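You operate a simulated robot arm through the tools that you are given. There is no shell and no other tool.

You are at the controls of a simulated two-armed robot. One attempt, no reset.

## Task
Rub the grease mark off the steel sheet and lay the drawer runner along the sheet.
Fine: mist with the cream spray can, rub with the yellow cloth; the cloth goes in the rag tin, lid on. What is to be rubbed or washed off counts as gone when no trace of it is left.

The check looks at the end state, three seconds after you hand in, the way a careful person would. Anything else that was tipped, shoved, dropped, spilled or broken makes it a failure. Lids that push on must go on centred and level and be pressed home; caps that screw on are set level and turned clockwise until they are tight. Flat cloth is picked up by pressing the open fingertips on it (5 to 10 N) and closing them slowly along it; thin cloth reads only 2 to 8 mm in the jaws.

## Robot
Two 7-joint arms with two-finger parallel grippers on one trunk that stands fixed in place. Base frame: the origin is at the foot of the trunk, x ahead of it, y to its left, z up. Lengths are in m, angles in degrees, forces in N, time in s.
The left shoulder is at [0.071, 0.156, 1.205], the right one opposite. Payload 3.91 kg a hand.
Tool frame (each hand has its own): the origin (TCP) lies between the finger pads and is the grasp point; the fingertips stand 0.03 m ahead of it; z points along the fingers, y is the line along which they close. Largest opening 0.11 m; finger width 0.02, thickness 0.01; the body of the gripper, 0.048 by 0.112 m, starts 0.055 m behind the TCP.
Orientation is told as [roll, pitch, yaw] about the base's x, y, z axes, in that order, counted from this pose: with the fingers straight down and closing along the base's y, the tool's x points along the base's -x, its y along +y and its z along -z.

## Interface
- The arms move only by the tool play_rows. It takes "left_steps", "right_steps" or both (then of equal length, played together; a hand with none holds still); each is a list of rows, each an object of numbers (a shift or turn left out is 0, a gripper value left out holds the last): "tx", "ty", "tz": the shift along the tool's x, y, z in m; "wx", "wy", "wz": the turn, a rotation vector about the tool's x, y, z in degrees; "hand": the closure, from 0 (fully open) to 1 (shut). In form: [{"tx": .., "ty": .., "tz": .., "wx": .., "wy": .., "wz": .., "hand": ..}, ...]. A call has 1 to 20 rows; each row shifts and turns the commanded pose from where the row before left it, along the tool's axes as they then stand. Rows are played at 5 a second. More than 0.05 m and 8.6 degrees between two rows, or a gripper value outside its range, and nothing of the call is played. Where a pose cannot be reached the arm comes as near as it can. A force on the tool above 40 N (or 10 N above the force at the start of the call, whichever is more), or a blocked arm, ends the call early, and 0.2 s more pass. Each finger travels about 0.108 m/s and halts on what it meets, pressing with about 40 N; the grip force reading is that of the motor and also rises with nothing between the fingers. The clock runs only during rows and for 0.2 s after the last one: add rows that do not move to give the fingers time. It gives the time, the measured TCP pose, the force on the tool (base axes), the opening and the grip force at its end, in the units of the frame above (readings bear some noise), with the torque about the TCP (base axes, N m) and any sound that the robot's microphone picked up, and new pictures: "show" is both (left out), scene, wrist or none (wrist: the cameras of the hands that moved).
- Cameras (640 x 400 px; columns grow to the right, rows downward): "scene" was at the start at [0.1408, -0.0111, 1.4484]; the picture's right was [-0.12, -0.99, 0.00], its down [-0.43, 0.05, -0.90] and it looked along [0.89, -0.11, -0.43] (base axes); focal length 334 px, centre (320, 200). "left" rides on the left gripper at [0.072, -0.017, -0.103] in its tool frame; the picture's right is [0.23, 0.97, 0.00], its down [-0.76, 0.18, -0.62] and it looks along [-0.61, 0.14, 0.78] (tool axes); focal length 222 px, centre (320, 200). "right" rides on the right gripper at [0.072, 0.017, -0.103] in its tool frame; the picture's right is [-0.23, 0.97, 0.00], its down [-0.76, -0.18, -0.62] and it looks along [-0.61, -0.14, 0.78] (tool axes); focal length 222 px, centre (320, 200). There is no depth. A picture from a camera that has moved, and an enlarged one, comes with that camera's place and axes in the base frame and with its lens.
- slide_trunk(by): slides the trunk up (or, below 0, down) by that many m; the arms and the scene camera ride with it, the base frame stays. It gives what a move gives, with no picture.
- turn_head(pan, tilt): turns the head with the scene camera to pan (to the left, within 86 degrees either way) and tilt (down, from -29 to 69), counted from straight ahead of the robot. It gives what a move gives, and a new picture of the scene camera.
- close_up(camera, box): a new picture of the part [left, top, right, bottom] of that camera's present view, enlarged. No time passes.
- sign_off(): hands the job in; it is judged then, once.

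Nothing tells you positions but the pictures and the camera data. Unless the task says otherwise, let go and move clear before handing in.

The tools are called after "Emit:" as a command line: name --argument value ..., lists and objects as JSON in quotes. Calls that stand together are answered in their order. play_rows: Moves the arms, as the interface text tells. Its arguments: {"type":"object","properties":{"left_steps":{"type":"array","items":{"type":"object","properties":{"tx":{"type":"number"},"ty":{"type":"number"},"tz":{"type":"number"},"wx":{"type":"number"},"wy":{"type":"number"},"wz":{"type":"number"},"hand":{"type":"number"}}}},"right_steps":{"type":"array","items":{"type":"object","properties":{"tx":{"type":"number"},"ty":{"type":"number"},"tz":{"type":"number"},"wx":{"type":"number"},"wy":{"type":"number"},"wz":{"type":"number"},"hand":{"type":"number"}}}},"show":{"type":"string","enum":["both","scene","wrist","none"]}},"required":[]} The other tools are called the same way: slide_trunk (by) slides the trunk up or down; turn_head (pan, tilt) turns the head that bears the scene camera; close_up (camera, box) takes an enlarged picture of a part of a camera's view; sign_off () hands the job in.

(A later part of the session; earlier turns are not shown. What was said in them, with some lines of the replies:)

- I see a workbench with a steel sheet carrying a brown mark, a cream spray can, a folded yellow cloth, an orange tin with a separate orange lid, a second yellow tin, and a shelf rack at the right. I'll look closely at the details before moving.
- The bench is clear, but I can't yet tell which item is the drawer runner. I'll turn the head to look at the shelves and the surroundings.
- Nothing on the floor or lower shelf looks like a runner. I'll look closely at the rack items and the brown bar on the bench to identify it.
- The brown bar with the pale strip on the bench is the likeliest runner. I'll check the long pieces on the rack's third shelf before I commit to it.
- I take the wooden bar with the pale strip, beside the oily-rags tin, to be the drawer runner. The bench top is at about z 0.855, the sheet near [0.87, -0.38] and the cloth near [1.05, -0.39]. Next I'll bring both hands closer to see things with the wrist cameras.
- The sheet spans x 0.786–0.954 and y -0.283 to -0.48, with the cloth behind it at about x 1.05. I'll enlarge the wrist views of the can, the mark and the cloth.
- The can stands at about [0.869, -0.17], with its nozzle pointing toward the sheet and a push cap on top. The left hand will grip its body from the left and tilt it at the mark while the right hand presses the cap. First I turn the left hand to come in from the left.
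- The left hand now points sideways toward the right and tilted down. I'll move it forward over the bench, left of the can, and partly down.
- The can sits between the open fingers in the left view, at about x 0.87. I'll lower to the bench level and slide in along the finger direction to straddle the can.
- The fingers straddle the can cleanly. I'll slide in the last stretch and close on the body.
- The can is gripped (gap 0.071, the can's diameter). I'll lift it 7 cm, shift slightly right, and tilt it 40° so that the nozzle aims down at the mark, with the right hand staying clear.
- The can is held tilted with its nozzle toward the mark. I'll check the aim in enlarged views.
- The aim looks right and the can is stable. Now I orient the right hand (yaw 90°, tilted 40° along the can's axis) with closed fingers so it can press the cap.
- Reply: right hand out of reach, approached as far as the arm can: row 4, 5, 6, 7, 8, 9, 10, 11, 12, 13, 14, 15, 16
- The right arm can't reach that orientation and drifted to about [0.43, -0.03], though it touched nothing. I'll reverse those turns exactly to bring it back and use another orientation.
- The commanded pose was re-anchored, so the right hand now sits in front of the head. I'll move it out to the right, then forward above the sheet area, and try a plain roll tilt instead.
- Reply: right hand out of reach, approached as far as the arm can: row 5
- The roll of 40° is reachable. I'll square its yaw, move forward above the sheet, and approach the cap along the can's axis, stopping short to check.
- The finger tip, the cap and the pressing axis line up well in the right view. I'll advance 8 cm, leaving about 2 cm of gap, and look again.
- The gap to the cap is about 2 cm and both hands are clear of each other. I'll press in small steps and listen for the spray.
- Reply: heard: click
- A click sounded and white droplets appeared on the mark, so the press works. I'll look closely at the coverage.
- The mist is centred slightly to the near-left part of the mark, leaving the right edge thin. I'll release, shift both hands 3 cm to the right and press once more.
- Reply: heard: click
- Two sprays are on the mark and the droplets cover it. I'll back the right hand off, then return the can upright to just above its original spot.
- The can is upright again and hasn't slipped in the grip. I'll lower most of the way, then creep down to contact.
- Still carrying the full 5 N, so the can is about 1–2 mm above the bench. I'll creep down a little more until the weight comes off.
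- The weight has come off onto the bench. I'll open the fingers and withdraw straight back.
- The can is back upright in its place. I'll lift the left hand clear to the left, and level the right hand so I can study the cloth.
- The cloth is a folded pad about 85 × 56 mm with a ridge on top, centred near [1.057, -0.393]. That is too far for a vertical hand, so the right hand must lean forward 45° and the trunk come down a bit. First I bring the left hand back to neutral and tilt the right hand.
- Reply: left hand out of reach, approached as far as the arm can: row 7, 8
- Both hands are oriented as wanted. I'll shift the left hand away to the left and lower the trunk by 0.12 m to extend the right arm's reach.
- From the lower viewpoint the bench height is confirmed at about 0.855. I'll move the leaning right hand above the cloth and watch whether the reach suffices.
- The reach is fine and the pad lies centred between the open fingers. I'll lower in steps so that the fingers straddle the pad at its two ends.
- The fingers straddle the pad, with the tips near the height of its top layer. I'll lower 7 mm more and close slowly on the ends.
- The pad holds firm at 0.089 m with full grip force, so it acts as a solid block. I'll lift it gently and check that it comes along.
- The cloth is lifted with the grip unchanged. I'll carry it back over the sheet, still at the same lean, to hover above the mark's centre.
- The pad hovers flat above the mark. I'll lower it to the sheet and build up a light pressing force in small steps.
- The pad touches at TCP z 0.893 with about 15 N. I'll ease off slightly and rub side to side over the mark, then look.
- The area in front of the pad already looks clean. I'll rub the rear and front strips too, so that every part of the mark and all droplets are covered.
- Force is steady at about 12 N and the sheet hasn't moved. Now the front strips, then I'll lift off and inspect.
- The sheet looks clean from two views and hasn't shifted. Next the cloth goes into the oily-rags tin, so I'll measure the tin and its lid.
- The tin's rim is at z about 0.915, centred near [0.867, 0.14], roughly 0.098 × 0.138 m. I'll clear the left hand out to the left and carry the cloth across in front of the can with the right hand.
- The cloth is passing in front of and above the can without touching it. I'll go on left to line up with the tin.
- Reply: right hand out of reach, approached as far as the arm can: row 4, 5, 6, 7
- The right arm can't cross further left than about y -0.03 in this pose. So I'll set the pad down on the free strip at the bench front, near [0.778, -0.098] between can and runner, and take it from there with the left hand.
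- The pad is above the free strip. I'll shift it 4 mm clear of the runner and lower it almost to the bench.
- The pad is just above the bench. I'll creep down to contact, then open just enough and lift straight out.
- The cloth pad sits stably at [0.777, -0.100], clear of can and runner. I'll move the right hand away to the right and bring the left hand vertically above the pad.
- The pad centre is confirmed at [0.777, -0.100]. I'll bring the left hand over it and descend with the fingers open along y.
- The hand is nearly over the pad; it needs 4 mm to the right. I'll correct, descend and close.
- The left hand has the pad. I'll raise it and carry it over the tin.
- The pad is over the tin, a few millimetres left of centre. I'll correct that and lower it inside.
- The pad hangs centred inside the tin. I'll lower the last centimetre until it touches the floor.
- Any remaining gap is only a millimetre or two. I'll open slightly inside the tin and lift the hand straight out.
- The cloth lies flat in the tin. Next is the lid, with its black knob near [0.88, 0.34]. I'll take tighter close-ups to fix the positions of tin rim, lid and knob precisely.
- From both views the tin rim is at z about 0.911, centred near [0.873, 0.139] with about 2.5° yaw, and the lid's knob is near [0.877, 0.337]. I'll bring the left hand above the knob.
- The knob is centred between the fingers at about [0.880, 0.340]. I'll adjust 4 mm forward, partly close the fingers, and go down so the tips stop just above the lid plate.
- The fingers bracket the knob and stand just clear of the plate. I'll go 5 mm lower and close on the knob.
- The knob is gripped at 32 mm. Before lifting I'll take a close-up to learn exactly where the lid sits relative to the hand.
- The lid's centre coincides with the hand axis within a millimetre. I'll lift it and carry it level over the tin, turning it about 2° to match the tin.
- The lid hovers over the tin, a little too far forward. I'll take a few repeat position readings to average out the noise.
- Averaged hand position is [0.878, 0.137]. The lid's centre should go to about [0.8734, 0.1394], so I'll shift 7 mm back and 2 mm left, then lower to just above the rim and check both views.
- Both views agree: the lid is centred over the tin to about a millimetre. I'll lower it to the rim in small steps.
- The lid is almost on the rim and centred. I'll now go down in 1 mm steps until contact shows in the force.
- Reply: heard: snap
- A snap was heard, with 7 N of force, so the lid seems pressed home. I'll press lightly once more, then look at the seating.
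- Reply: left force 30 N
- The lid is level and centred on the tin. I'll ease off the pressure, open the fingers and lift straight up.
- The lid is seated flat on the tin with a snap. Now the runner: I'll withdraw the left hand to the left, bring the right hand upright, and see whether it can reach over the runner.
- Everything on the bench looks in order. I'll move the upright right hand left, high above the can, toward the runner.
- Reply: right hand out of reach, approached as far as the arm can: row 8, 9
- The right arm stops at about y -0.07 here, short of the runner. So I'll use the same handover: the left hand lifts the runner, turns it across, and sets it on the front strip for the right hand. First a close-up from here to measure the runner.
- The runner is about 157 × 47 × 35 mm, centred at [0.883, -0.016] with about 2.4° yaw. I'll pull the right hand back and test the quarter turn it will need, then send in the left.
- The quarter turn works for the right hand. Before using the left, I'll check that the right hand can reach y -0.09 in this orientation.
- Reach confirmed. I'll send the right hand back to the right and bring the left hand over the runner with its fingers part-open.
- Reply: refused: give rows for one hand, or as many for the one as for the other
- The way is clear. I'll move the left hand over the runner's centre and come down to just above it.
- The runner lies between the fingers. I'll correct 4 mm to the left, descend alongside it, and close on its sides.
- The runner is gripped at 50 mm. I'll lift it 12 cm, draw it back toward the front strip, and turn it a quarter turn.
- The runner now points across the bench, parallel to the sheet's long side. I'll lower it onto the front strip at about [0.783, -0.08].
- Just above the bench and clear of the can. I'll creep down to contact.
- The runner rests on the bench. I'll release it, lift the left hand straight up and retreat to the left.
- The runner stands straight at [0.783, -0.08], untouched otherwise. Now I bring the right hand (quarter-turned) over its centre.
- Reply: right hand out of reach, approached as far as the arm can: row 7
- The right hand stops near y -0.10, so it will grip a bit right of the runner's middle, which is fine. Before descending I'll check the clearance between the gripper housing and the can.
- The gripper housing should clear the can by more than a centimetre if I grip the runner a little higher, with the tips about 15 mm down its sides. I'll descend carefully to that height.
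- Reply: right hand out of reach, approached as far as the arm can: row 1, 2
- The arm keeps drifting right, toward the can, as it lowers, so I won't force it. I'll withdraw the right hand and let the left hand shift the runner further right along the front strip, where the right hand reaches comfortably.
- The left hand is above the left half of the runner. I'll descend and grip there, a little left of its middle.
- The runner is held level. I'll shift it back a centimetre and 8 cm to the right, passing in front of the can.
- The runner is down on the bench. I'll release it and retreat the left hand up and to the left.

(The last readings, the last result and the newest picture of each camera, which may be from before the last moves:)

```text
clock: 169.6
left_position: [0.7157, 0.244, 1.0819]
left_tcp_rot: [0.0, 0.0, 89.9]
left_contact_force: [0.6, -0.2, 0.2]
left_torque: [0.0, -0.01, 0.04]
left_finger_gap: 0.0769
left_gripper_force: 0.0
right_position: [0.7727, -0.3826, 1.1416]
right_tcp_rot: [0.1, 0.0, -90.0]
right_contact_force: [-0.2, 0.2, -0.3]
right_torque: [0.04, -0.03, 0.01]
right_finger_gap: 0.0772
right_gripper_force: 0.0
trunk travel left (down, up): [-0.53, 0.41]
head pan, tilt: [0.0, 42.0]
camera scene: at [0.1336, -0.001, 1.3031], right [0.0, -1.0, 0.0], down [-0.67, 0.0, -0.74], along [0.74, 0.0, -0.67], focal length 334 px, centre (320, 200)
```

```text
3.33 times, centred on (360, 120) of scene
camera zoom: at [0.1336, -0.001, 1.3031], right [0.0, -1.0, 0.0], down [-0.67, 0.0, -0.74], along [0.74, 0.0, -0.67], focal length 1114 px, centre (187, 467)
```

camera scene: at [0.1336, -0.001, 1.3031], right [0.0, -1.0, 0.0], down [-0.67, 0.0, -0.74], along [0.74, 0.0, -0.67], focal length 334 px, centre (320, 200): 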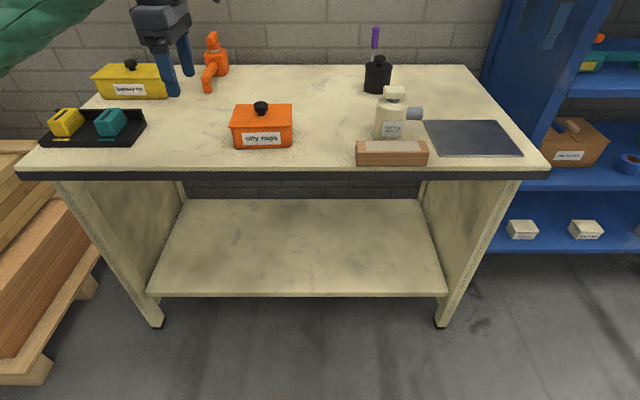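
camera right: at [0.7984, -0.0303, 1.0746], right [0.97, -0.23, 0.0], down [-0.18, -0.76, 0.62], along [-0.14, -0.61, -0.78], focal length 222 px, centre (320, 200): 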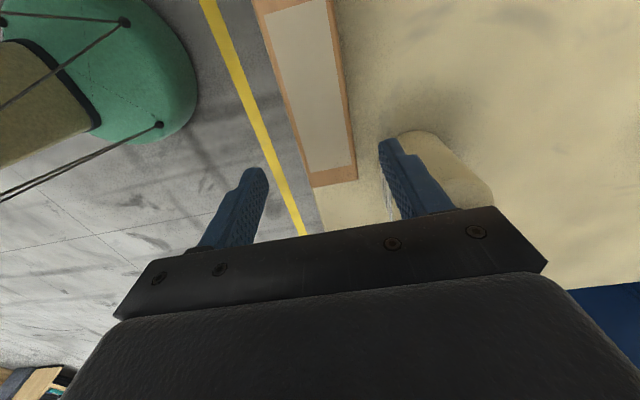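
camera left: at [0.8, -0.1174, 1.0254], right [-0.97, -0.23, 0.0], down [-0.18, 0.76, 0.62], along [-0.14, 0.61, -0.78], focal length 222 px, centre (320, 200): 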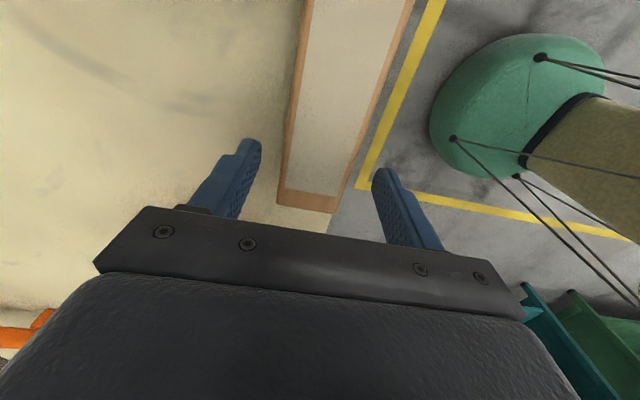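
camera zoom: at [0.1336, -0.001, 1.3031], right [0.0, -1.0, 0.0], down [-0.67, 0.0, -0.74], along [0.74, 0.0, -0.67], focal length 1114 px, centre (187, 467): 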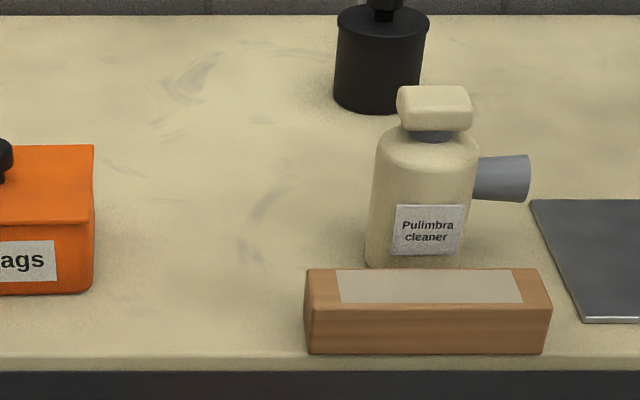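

The runner now spans y -0.08 to -0.245 at x 0.772. I'll bring the right hand over its middle and lower to just above it.

Emit:
play_rows --right_steps '[{"tx": 0.0435}, {"tx": 0.0435}, {"tx": 0.0435}, {"tx": 0.0435}, {"tx": 0.0435}, {"tz": 0.045}, {"tz": 0.045}, {"tz": 0.045}, {"tz": 0.045}, {}]' --show "both"

Emit:
close_up --camera "scene" --box '[310, 50, 470, 180]'

```text
clock: 171.8
left_position: [0.7151, 0.2444, 1.0834]
left_tcp_rot: [0.0, 0.0, 90.0]
left_contact_force: [0.2, -0.4, 0.3]
left_torque: [-0.01, 0.02, 0.02]
left_finger_gap: 0.0769
left_gripper_force: 0.0
right_position: [0.7748, -0.1628, 0.9651]
right_tcp_rot: [0.0, -0.1, -90.0]
right_contact_force: [0.1, -0.3, 0.4]
right_torque: [-0.05, -0.03, 0.03]
right_finger_gap: 0.0769
right_gripper_force: 0.0
trunk travel left (down, up): [-0.53, 0.41]
head pan, tilt: [0.0, 42.0]
camera scene: at [0.1325, 0.0004, 1.3033], right [0.0, -1.0, 0.0], down [-0.67, 0.0, -0.74], along [0.74, 0.0, -0.67], focal length 334 px, centre (320, 200)
camera right: at [0.7928, -0.0901, 1.0677], right [0.97, -0.23, 0.0], down [-0.18, -0.76, 0.62], along [-0.14, -0.61, -0.78], focal length 222 px, centre (320, 200)
```

scene: 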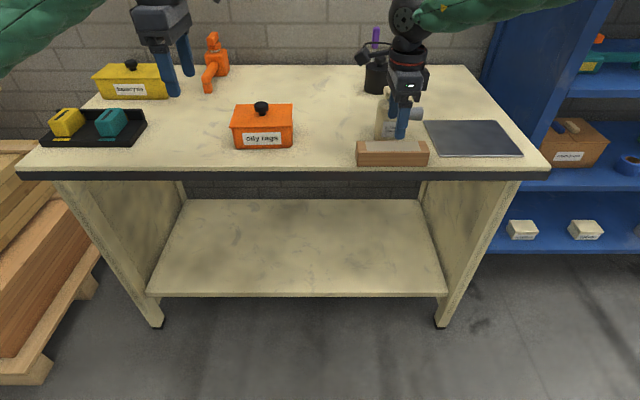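
right: 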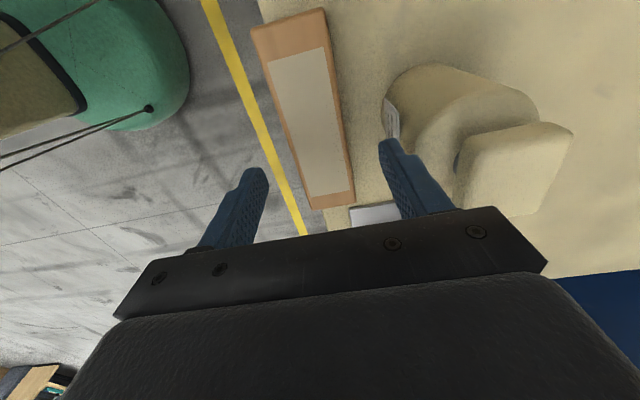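

```text
3.08 times, centred on (390, 115) of scene
camera zoom: at [0.1325, 0.0004, 1.3033], right [0.0, -1.0, 0.0], down [-0.67, 0.0, -0.74], along [0.74, 0.0, -0.67], focal length 1028 px, centre (105, 462)
```

zoom: 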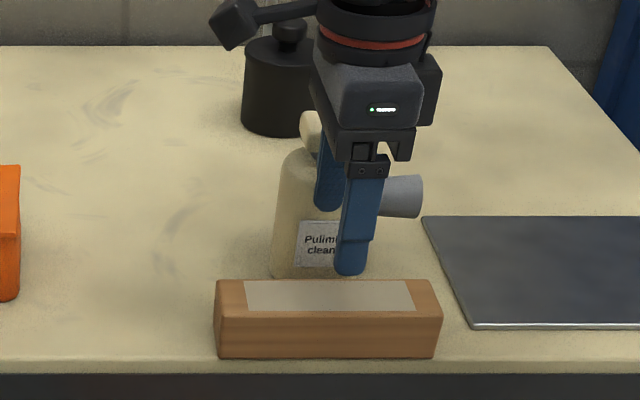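

The hand is centred over the runner and clears the can. I'll shift 3 mm toward me and descend to grip.

Emit:
play_rows --right_steps '[{"ty": -0.003}, {"tz": 0.025}, {"tz": 0.025}, {"tz": 0.013}, {}]' --show "wrist"

Emit:
close_up --camera "scene" --box '[310, 50, 470, 180]'

```text
clock: 173.0
left_position: [0.7165, 0.245, 1.0836]
left_tcp_rot: [0.0, 0.0, 90.0]
left_contact_force: [-0.1, -0.6, 0.5]
left_torque: [-0.04, 0.0, -0.01]
left_finger_gap: 0.0771
left_gripper_force: 0.0
right_position: [0.7735, -0.1633, 0.8968]
right_tcp_rot: [0.0, -0.1, -90.0]
right_contact_force: [-0.5, 0.8, 0.1]
right_torque: [0.0, -0.02, -0.01]
right_finger_gap: 0.0771
right_gripper_force: 0.0
trunk travel left (down, up): [-0.53, 0.41]
head pan, tilt: [0.0, 42.0]
camera right: at [0.7909, -0.0917, 0.9999], right [0.97, -0.23, 0.0], down [-0.18, -0.76, 0.62], along [-0.14, -0.61, -0.78], focal length 222 px, centre (320, 200)
```

right: 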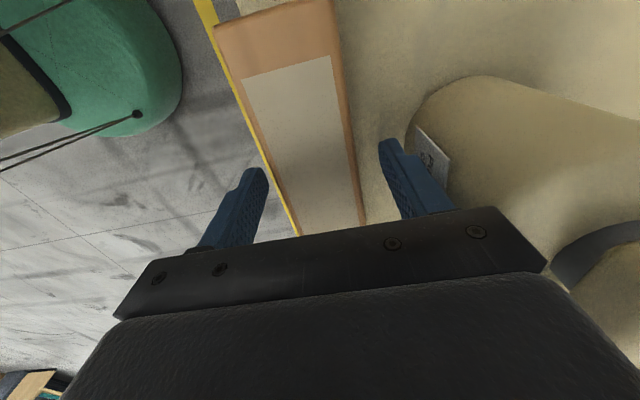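

```text
3.08 times, centred on (390, 115) of scene
camera zoom: at [0.1331, 0.0002, 1.3032], right [0.0, -1.0, 0.0], down [-0.67, 0.0, -0.74], along [0.74, 0.0, -0.67], focal length 1028 px, centre (105, 462)
```

zoom: 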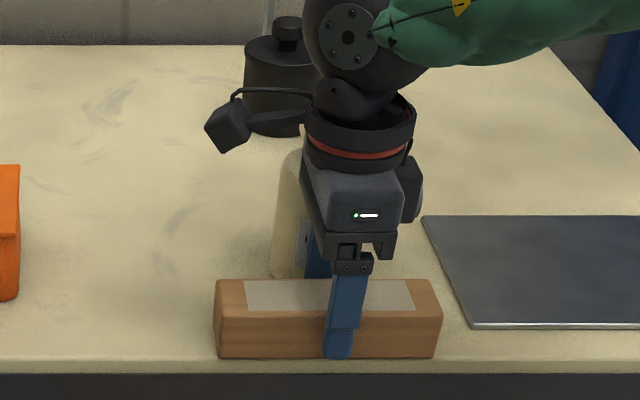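

In position with fingertips beside the runner. Closing now, then a gentle lift.

Emit:
play_rows --right_steps '[{"hand": 0.4}, {"hand": 0.5}, {"hand": 0.6}, {"hand": 0.7}, {}, {"tz": -0.01}, {"tz": -0.03}, {}]' --show "wrist"

Emit:
close_up --camera "scene" --box '[310, 50, 470, 180]'

```text
clock: 174.8
left_position: [0.7175, 0.2434, 1.0827]
left_tcp_rot: [0.1, -0.1, 90.0]
left_contact_force: [0.7, -1.2, -0.1]
left_torque: [0.02, -0.01, -0.02]
left_finger_gap: 0.0769
left_gripper_force: 0.1
right_position: [0.7743, -0.165, 0.9366]
right_tcp_rot: [0.0, -0.1, -90.1]
right_contact_force: [0.2, 0.7, -2.2]
right_torque: [0.04, 0.06, -0.02]
right_finger_gap: 0.0496
right_gripper_force: 39.9
trunk travel left (down, up): [-0.53, 0.41]
head pan, tilt: [0.0, 42.0]
camera right: at [0.7914, -0.0913, 1.0403], right [0.97, -0.23, 0.0], down [-0.18, -0.76, 0.62], along [-0.14, -0.61, -0.78], focal length 222 px, centre (320, 200)
```

right: 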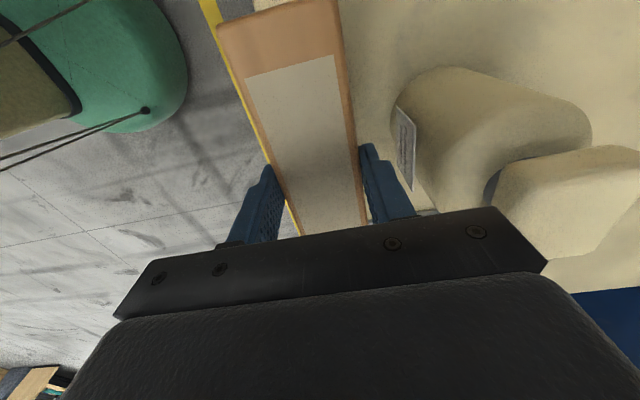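

```text
3.08 times, centred on (390, 115) of scene
camera zoom: at [0.1343, -0.0001, 1.303], right [0.0, -1.0, 0.0], down [-0.67, 0.0, -0.74], along [0.74, 0.0, -0.67], focal length 1028 px, centre (105, 462)
```

zoom: 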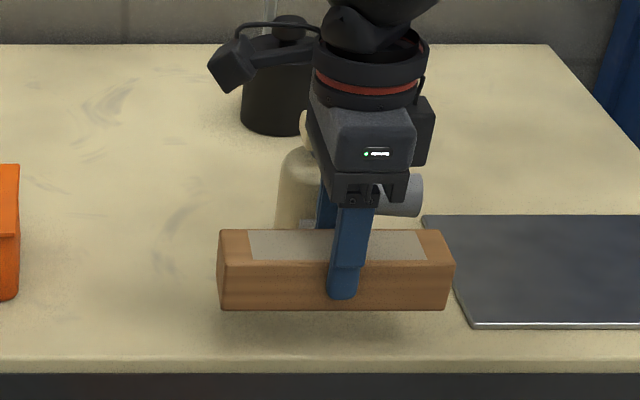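

The runner is lifted level. I'll raise it a bit more, carry it right, then forward over the middle of the sheet.

Emit:
play_rows --right_steps '[{"tz": -0.03}, {"tz": -0.03}, {"tx": -0.0434}, {"tx": -0.0434}, {"tx": -0.0434}, {"tx": -0.0434}, {"tx": -0.0434}, {"ty": 0.032}, {"ty": 0.032}, {"ty": 0.032}, {}]' --show "both"

Emit:
close_up --camera "scene" --box '[370, 50, 560, 180]'

```text
clock: 177.2
left_position: [0.7151, 0.2443, 1.0825]
left_tcp_rot: [0.0, 0.1, 90.1]
left_contact_force: [-0.7, -0.4, -0.1]
left_torque: [0.01, -0.02, 0.01]
left_finger_gap: 0.0769
left_gripper_force: 0.0
right_position: [0.8696, -0.3817, 0.996]
right_tcp_rot: [0.1, -0.1, -90.1]
right_contact_force: [0.4, -0.8, -1.6]
right_torque: [0.03, -0.02, 0.0]
right_finger_gap: 0.0495
right_gripper_force: 39.8
trunk travel left (down, up): [-0.53, 0.41]
head pan, tilt: [0.0, 42.0]
camera scene: at [0.1325, -0.0003, 1.3033], right [0.0, -1.0, 0.0], down [-0.67, 0.0, -0.74], along [0.74, 0.0, -0.67], focal length 334 px, centre (320, 200)
camera right: at [0.8877, -0.3092, 1.099], right [0.97, -0.23, 0.0], down [-0.18, -0.76, 0.62], along [-0.14, -0.61, -0.78], focal length 222 px, centre (320, 200)
```

scene: 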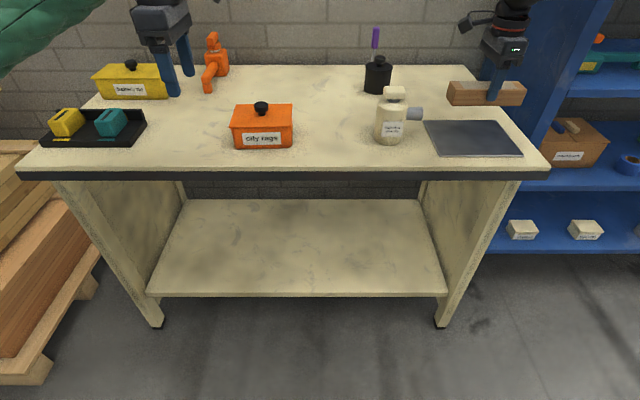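
right: 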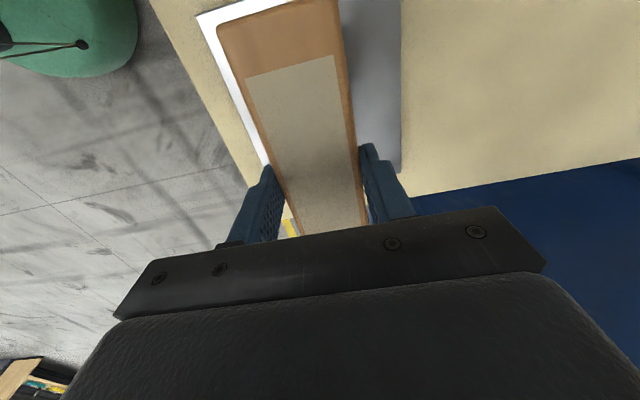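

```text
3.08 times, centred on (465, 115) of scene
camera zoom: at [0.1325, -0.0003, 1.3033], right [0.0, -1.0, 0.0], down [-0.67, 0.0, -0.74], along [0.74, 0.0, -0.67], focal length 1028 px, centre (-126, 462)
```

zoom: 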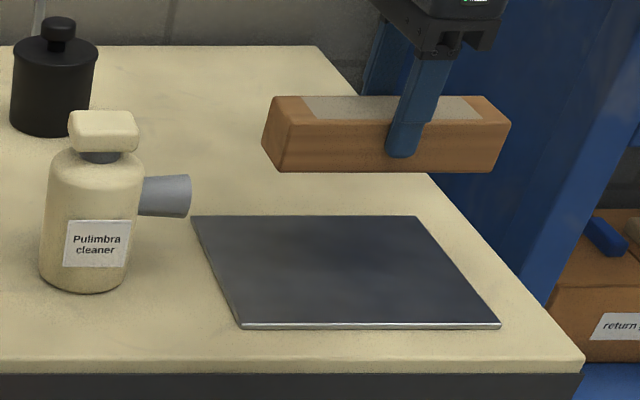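

The runner hovers over the sheet. Before laying it down, I'll inspect the bare sheet once more at high magnification for any leftover trace.

Emit:
close_up --camera "scene" --box '[420, 115, 530, 160]'

Emit:
close_up --camera "right" --box '[180, 0, 420, 180]'

```text
5.82 times, centred on (475, 138) of scene
camera zoom: at [0.1325, -0.0003, 1.3033], right [0.0, -1.0, 0.0], down [-0.67, 0.0, -0.74], along [0.74, 0.0, -0.67], focal length 1944 px, centre (-582, 564)
```

zoom: 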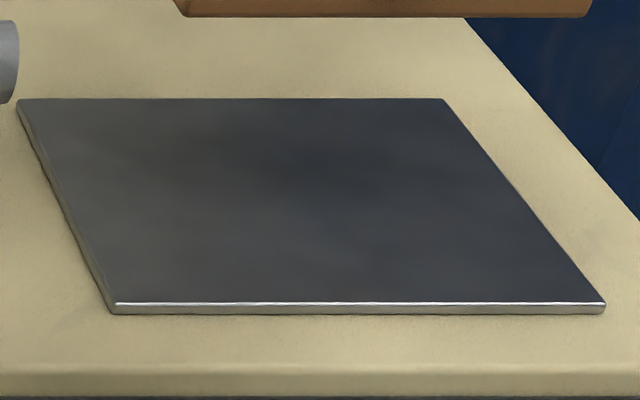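

```text
2.22 times, centred on (300, 90) of right
camera zoom: at [0.8877, -0.3092, 1.099], right [0.97, -0.23, 0.0], down [-0.18, -0.76, 0.62], along [-0.14, -0.61, -0.78], focal length 494 px, centre (364, 444)
```

zoom: 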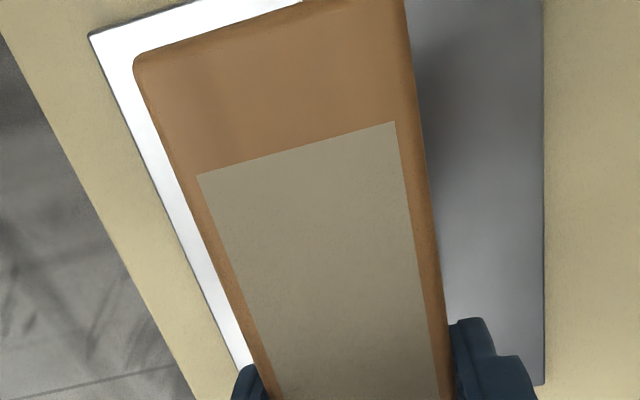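

The sheet is spotless. I'll lower the runner onto its centre, creeping the last few millimetres.

Emit:
play_rows --right_steps '[{"tx": 0.002, "ty": -0.003}, {"tz": 0.03}, {"tz": 0.03}, {"tz": 0.025}, {}]' --show "none"

Emit:
close_up --camera "scene" --box '[390, 60, 560, 180]'

```text
clock: 178.4
left_position: [0.7151, 0.2441, 1.0834]
left_tcp_rot: [0.0, 0.0, 90.0]
left_contact_force: [-0.3, -0.7, 0.2]
left_torque: [-0.01, 0.0, 0.01]
left_finger_gap: 0.077
left_gripper_force: 0.1
right_position: [0.8662, -0.3778, 0.9124]
right_tcp_rot: [0.1, -0.1, -90.0]
right_contact_force: [0.5, -0.1, -1.8]
right_torque: [-0.01, -0.01, 0.0]
right_finger_gap: 0.0493
right_gripper_force: 39.3
trunk travel left (down, up): [-0.53, 0.41]
head pan, tilt: [0.0, 42.0]
```

```text
3.33 times, centred on (475, 120) of scene
camera zoom: at [0.1329, 0.0001, 1.3033], right [0.0, -1.0, 0.0], down [-0.67, 0.0, -0.74], along [0.74, 0.0, -0.67], focal length 1114 px, centre (-197, 467)
```

zoom: 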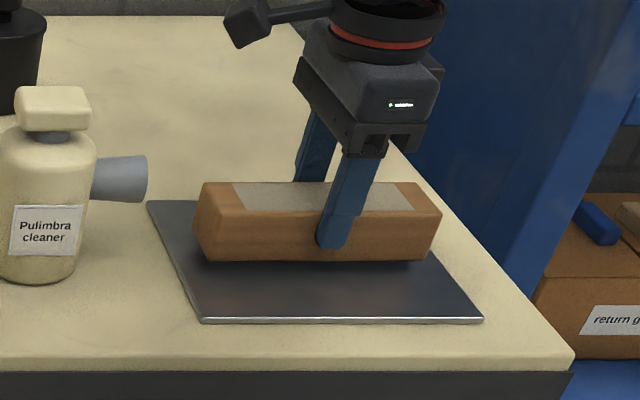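

Emit:
play_rows --right_steps '[{"tz": 0.005}, {"tz": 0.003}, {}]' --show "none"

Emit:
play_rows --right_steps '[{"tz": 0.001}, {"tz": 0.001}, {}]' --show "none"

```text
clock: 179.2
left_position: [0.7155, 0.2447, 1.0827]
left_tcp_rot: [0.0, -0.1, 90.1]
left_contact_force: [-1.2, 0.8, -0.1]
left_torque: [0.01, -0.02, 0.02]
left_finger_gap: 0.0772
left_gripper_force: 0.0
right_position: [0.8667, -0.3781, 0.9029]
right_tcp_rot: [0.2, -0.1, -90.0]
right_contact_force: [0.0, -0.4, -1.6]
right_torque: [-0.01, -0.01, -0.02]
right_finger_gap: 0.0492
right_gripper_force: 40.3
trunk travel left (down, up): [-0.53, 0.41]
head pan, tilt: [0.0, 42.0]
```

```text
clock: 180.0
left_position: [0.7161, 0.244, 1.0825]
left_tcp_rot: [-0.1, 0.0, 90.0]
left_contact_force: [-0.4, -0.5, -0.5]
left_torque: [-0.04, -0.01, -0.01]
left_finger_gap: 0.077
left_gripper_force: 0.1
right_position: [0.8668, -0.3779, 0.9036]
right_tcp_rot: [0.1, -0.1, -90.0]
right_contact_force: [2.1, -1.1, 2.6]
right_torque: [0.06, 0.02, -0.02]
right_finger_gap: 0.0493
right_gripper_force: 40.5
trunk travel left (down, up): [-0.53, 0.41]
head pan, tilt: [0.0, 42.0]
```

The runner rests on the sheet. I'll open the fingers and lift straight off.

Emit:
play_rows --right_steps '[{"hand": 0.52}, {"hand": 0.45}, {"hand": 0.35}, {"hand": 0.25}, {}, {"tz": -0.02}, {"tz": -0.04}, {"tz": -0.045}, {"tz": -0.045}, {}]' --show "both"

Emit:
close_up --camera "scene" --box '[390, 60, 560, 180]'

Emit:
close_up --camera "right" --box '[180, 0, 460, 200]'

```text
clock: 182.2
left_position: [0.717, 0.2431, 1.0821]
left_tcp_rot: [0.1, 0.0, 90.0]
left_contact_force: [0.2, 0.0, 0.5]
left_torque: [-0.02, 0.01, 0.02]
left_finger_gap: 0.0772
left_gripper_force: 0.0
right_position: [0.8677, -0.3765, 1.051]
right_tcp_rot: [0.0, -0.1, -90.0]
right_contact_force: [1.0, -0.6, 0.1]
right_torque: [0.0, 0.03, -0.02]
right_finger_gap: 0.0826
right_gripper_force: 0.1
trunk travel left (down, up): [-0.53, 0.41]
head pan, tilt: [0.0, 42.0]
camera scene: at [0.1343, -0.0002, 1.303], right [0.0, -1.0, 0.0], down [-0.67, 0.0, -0.74], along [0.74, 0.0, -0.67], focal length 334 px, centre (320, 200)
camera right: at [0.8851, -0.3044, 1.1541], right [0.97, -0.23, 0.0], down [-0.18, -0.76, 0.62], along [-0.14, -0.61, -0.78], focal length 222 px, centre (320, 200)
```

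scene: 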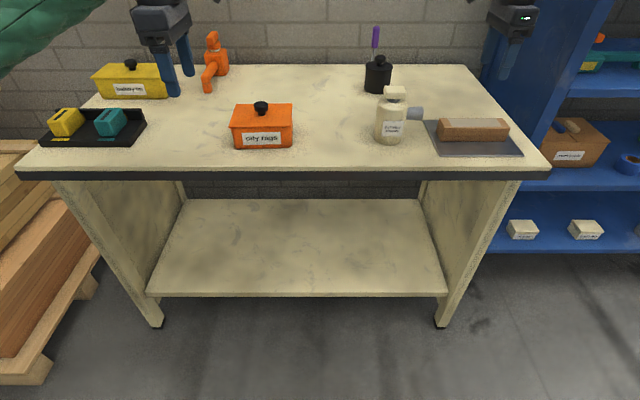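
right: 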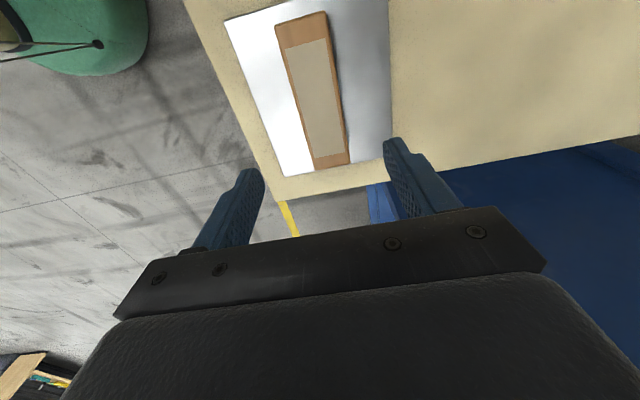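

```text
3.33 times, centred on (475, 120) of scene
camera zoom: at [0.1343, -0.0002, 1.303], right [0.0, -1.0, 0.0], down [-0.67, 0.0, -0.74], along [0.74, 0.0, -0.67], focal length 1114 px, centre (-197, 467)
```

zoom: 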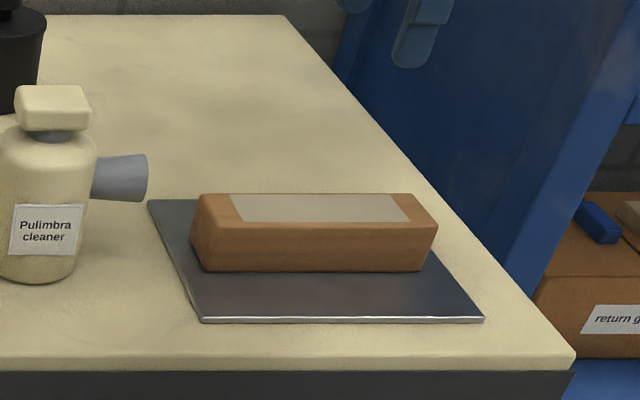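

```text
2.00 times, centred on (320, 100) of right
camera zoom: at [0.8851, -0.3044, 1.1541], right [0.97, -0.23, 0.0], down [-0.18, -0.76, 0.62], along [-0.14, -0.61, -0.78], focal length 444 px, centre (320, 400)
```

zoom: 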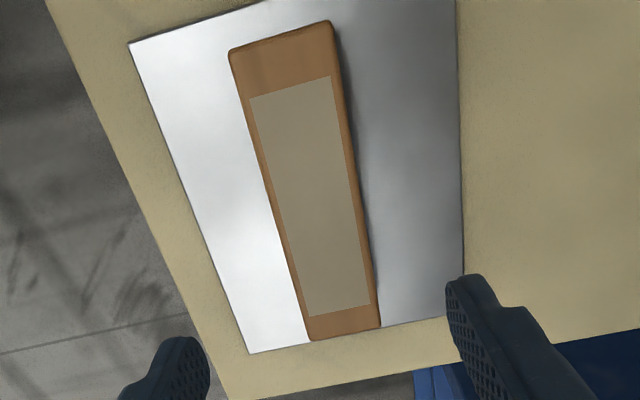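

The runner lies flat on the clean sheet, parallel to its long side with margins all around. I'll retract both hands clear and do a last overall check.

Emit:
play_rows --right_steps '[{"tz": -0.04}, {"tz": -0.04}, {"ty": -0.045}, {"ty": -0.045}, {"ty": -0.045}, {"ty": -0.045}, {}]' --left_steps '[{"tz": -0.04}, {"tz": -0.04}, {"ty": 0.045}, {"ty": 0.045}, {"ty": 0.04}, {}, {}]' --show "scene"

Emit:
turn_head --pan -15 --tilt 42

Emit:
close_up --camera "scene" --box '[260, 60, 460, 190]'

Emit:
close_up --camera "scene" --box '[80, 60, 280, 190]'

```text
clock: 183.8
left_position: [0.5847, 0.2478, 1.1635]
left_tcp_rot: [0.1, 0.0, 90.0]
left_contact_force: [0.6, -0.5, -0.1]
left_torque: [-0.01, 0.0, 0.01]
left_finger_gap: 0.0771
left_gripper_force: 0.1
right_position: [0.6819, -0.3806, 1.1323]
right_tcp_rot: [-0.1, -0.1, -89.9]
right_contact_force: [0.3, -0.2, 0.1]
right_torque: [-0.03, 0.04, -0.03]
right_finger_gap: 0.0826
right_gripper_force: 0.1
trunk travel left (down, up): [-0.53, 0.41]
head pan, tilt: [0.0, 42.0]
camera scene: at [0.1343, 0.0007, 1.303], right [0.0, -1.0, 0.0], down [-0.67, 0.0, -0.74], along [0.74, 0.0, -0.67], focal length 334 px, centre (320, 200)
```

scene: 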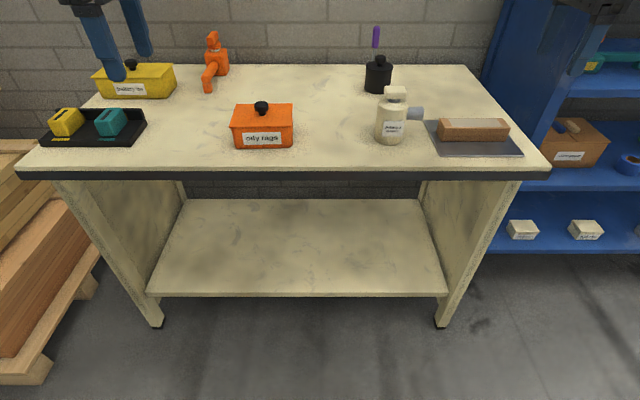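

```text
clock: 184.5
left_position: [0.5833, 0.246, 1.1645]
left_tcp_rot: [0.1, 0.0, 89.9]
left_contact_force: [-0.1, 0.1, -0.7]
left_torque: [-0.02, 0.0, -0.01]
left_finger_gap: 0.0769
left_gripper_force: 0.0
right_position: [0.6822, -0.3813, 1.1336]
right_tcp_rot: [0.1, -0.1, -89.9]
right_contact_force: [0.0, 0.1, -0.2]
right_torque: [-0.01, -0.02, 0.0]
right_finger_gap: 0.0824
right_gripper_force: 0.1
trunk travel left (down, up): [-0.53, 0.41]
head pan, tilt: [-15.0, 42.0]
camera scene: at [0.1302, -0.0215, 1.3032], right [-0.26, -0.97, 0.0], down [-0.65, 0.17, -0.74], along [0.72, -0.19, -0.67], focal length 334 px, centre (320, 200)
```

scene: 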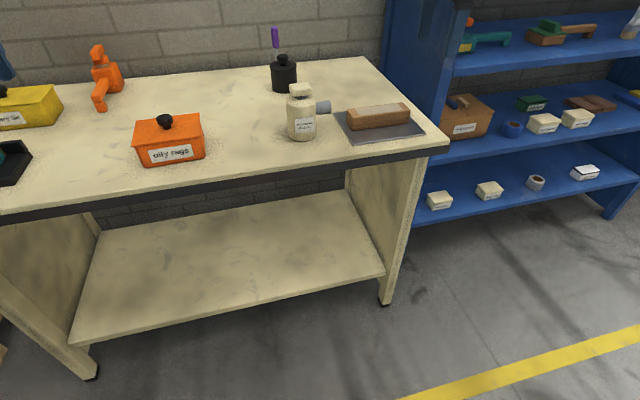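

```text
3.08 times, centred on (360, 125) of scene
camera zoom: at [0.1302, -0.0215, 1.3032], right [-0.26, -0.97, 0.0], down [-0.65, 0.17, -0.74], along [0.72, -0.19, -0.67], focal length 1028 px, centre (197, 431)
```

zoom: 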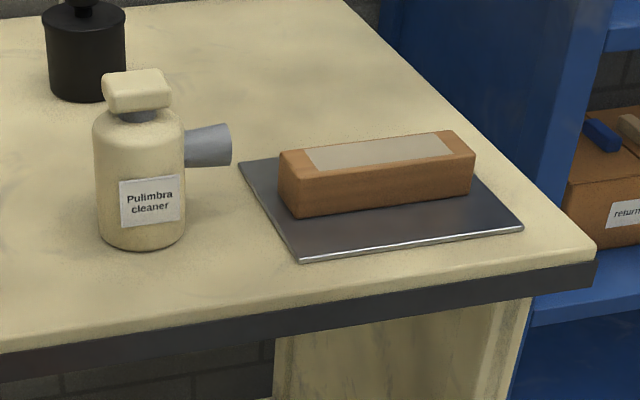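

```text
3.08 times, centred on (180, 125) of scene
camera zoom: at [0.1302, -0.0215, 1.3032], right [-0.26, -0.97, 0.0], down [-0.65, 0.17, -0.74], along [0.72, -0.19, -0.67], focal length 1028 px, centre (751, 431)
```

zoom: 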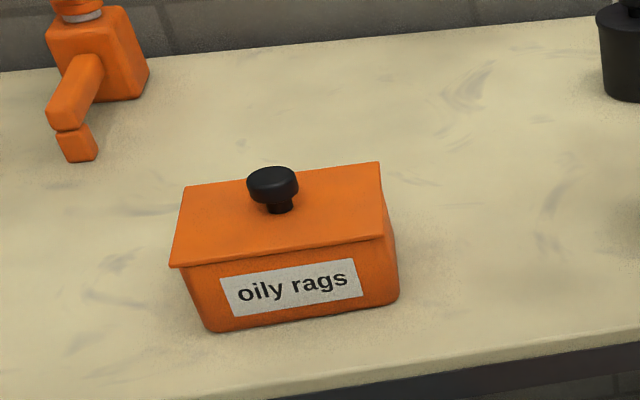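

Everything stands in place. I'll zoom in on the lid's corners to double-check that it is centred and level before handing in.

Emit:
close_up --camera "scene" --box '[125, 105, 215, 170]'

Emit:
turn_head --pan 8 --tilt 35

Emit:
close_up --camera "scene" --box '[230, 110, 350, 210]'

```text
6.15 times, centred on (170, 138) of scene
camera zoom: at [0.1302, -0.0215, 1.3032], right [-0.26, -0.97, 0.0], down [-0.65, 0.17, -0.74], along [0.72, -0.19, -0.67], focal length 2057 px, centre (1243, 585)
```

zoom: 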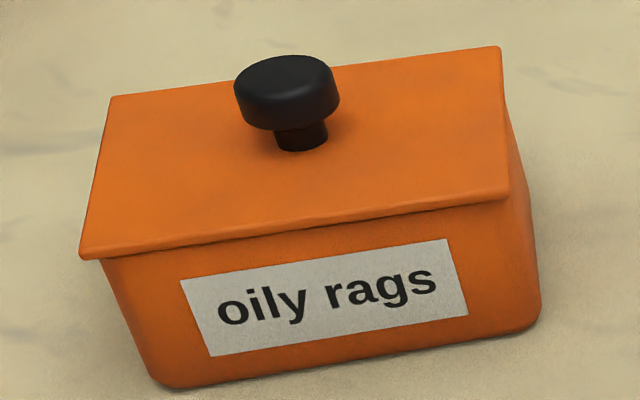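

```text
clock: 185.4
left_position: [0.5842, 0.2475, 1.1655]
left_tcp_rot: [0.0, 0.0, 90.0]
left_contact_force: [-0.1, 0.8, 0.0]
left_torque: [-0.02, 0.0, -0.01]
left_finger_gap: 0.0769
left_gripper_force: 0.2
right_position: [0.6808, -0.3821, 1.1323]
right_tcp_rot: [0.1, -0.1, -89.9]
right_contact_force: [-0.3, -1.3, 0.0]
right_torque: [0.02, 0.0, 0.01]
right_finger_gap: 0.0827
right_gripper_force: 0.1
trunk travel left (down, up): [-0.53, 0.41]
head pan, tilt: [8.0, 35.0]
camera scene: at [0.1367, 0.0122, 1.3137], right [0.14, -0.99, 0.0], down [-0.57, -0.08, -0.82], along [0.81, 0.11, -0.57], focal length 334 px, centre (320, 200)
```

scene: 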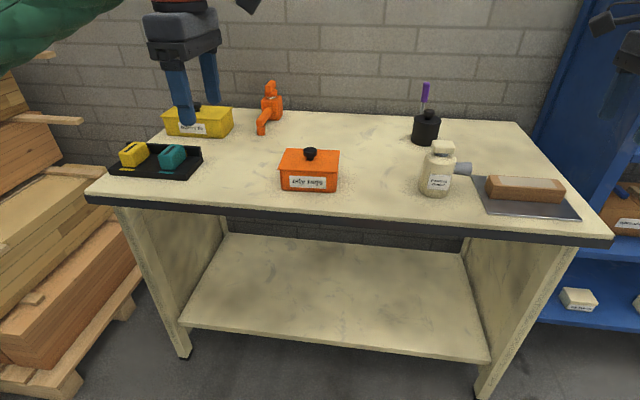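

```text
4.00 times, centred on (290, 160) of scene
camera zoom: at [0.1367, 0.0122, 1.3137], right [0.14, -0.99, 0.0], down [-0.57, -0.08, -0.82], along [0.81, 0.11, -0.57], focal length 1337 px, centre (440, 360)
```

zoom: 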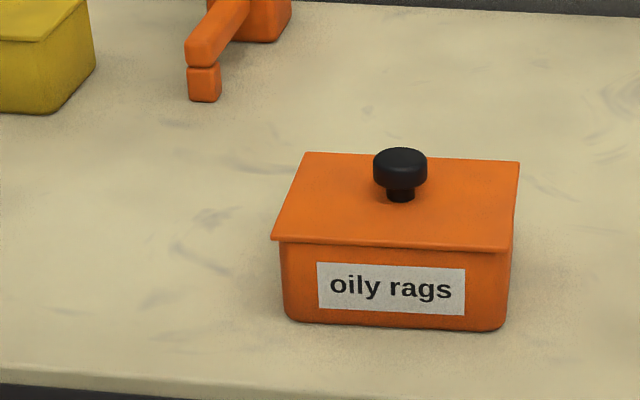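

The lid looks level. For reference I'll compare how the factory-closed battery tin's lid overhangs its box from the same viewpoint.

Emit:
turn_head --pan 30 --tilt 35

Emit:
close_up --camera "scene" --box '[280, 90, 400, 180]'

Emit:
close_up --camera "scene" --box '[390, 130, 510, 220]'

```text
clock: 186.3
left_position: [0.5853, 0.2471, 1.1651]
left_tcp_rot: [0.0, 0.0, 90.0]
left_contact_force: [0.2, -0.1, 0.0]
left_torque: [-0.01, -0.02, 0.02]
left_finger_gap: 0.0771
left_gripper_force: 0.0
right_position: [0.6825, -0.3798, 1.1322]
right_tcp_rot: [0.1, -0.1, -90.1]
right_contact_force: [0.5, 0.0, 0.2]
right_torque: [-0.01, -0.03, 0.02]
right_finger_gap: 0.0824
right_gripper_force: 0.1
trunk travel left (down, up): [-0.53, 0.41]
head pan, tilt: [30.0, 35.0]
camera scene: at [0.1258, 0.044, 1.3137], right [0.5, -0.87, 0.0], down [-0.5, -0.29, -0.82], along [0.71, 0.41, -0.57], focal length 334 px, centre (320, 200)
```

scene: 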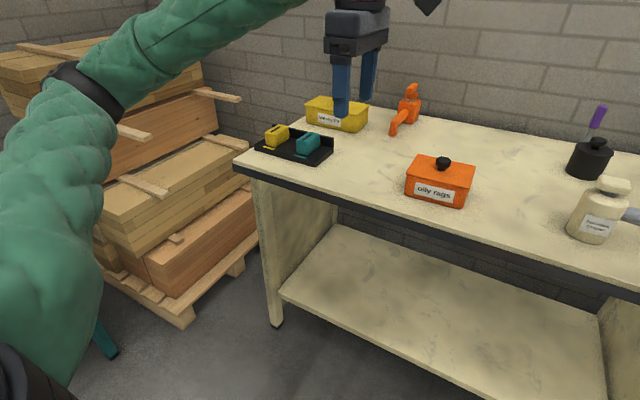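

```text
4.44 times, centred on (340, 135) of scene
camera zoom: at [0.1258, 0.044, 1.3137], right [0.5, -0.87, 0.0], down [-0.5, -0.29, -0.82], along [0.71, 0.41, -0.57], focal length 1485 px, centre (231, 489)
```

zoom: 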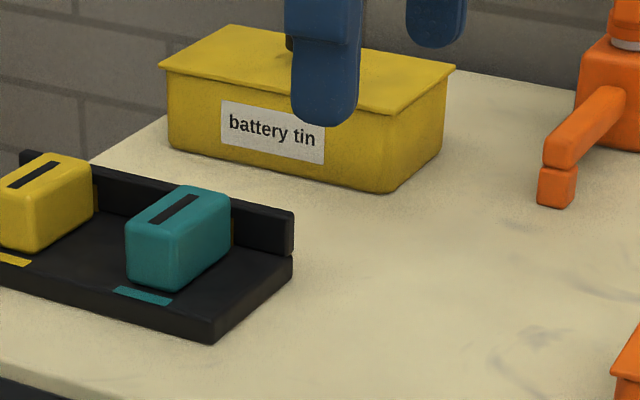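

```text
4.44 times, centred on (450, 175) of scene
camera zoom: at [0.1258, 0.044, 1.3137], right [0.5, -0.87, 0.0], down [-0.5, -0.29, -0.82], along [0.71, 0.41, -0.57], focal length 1485 px, centre (-258, 311)
```

zoom: 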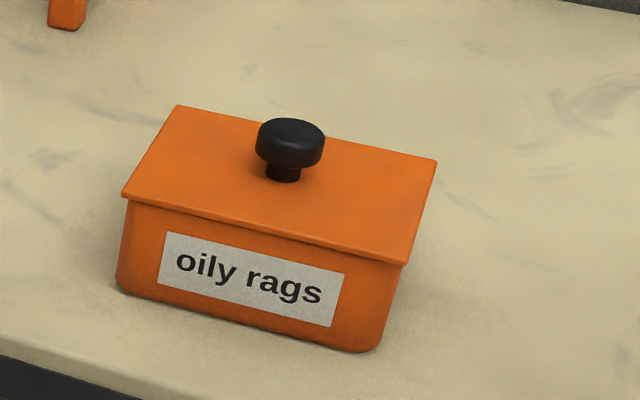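

The tin's lid is seated evenly, much like the battery tin's, and the snap was heard. The sheet is clean with the runner laid along it, the can is back upright in its place, the cloth is in the closed tin, and both hands are clear. I'm handing in.

Emit:
sign_off

```text
The job is handed in.
```

I handed the job in. When I last looked, the sheet was clean and the runner was laid along it. The result of the check hasn't come back.

- **Grease mark:** I misted it twice with the cream can and rubbed the sheet down with the yellow cloth. Close views showed no grease or droplets left.
- **Cloth and tin:** the cloth is in the rag tin with the lid on. I heard the lid snap home and it looks level, though it sits about 2 mm off centre to the left.
- **Runner:** it lies flat in the middle of the sheet, parallel to the long side. I took the wooden bar with the pale strip to be the drawer runner, and "along the sheet" to mean on top of it.
- **Handovers:** the right arm couldn't reach as far as the rag tin or the runner. Both the cloth and the runner were briefly set down on the front of the bench so the other hand could take them.
- **Everything else:** the spray can is back upright where it stood. I saw nothing else on the bench disturbed, apart from the rag tin shifting about 1 mm when I pressed the lid on. Both hands are clear. The trunk is still about 0.12 m lower than at the start.
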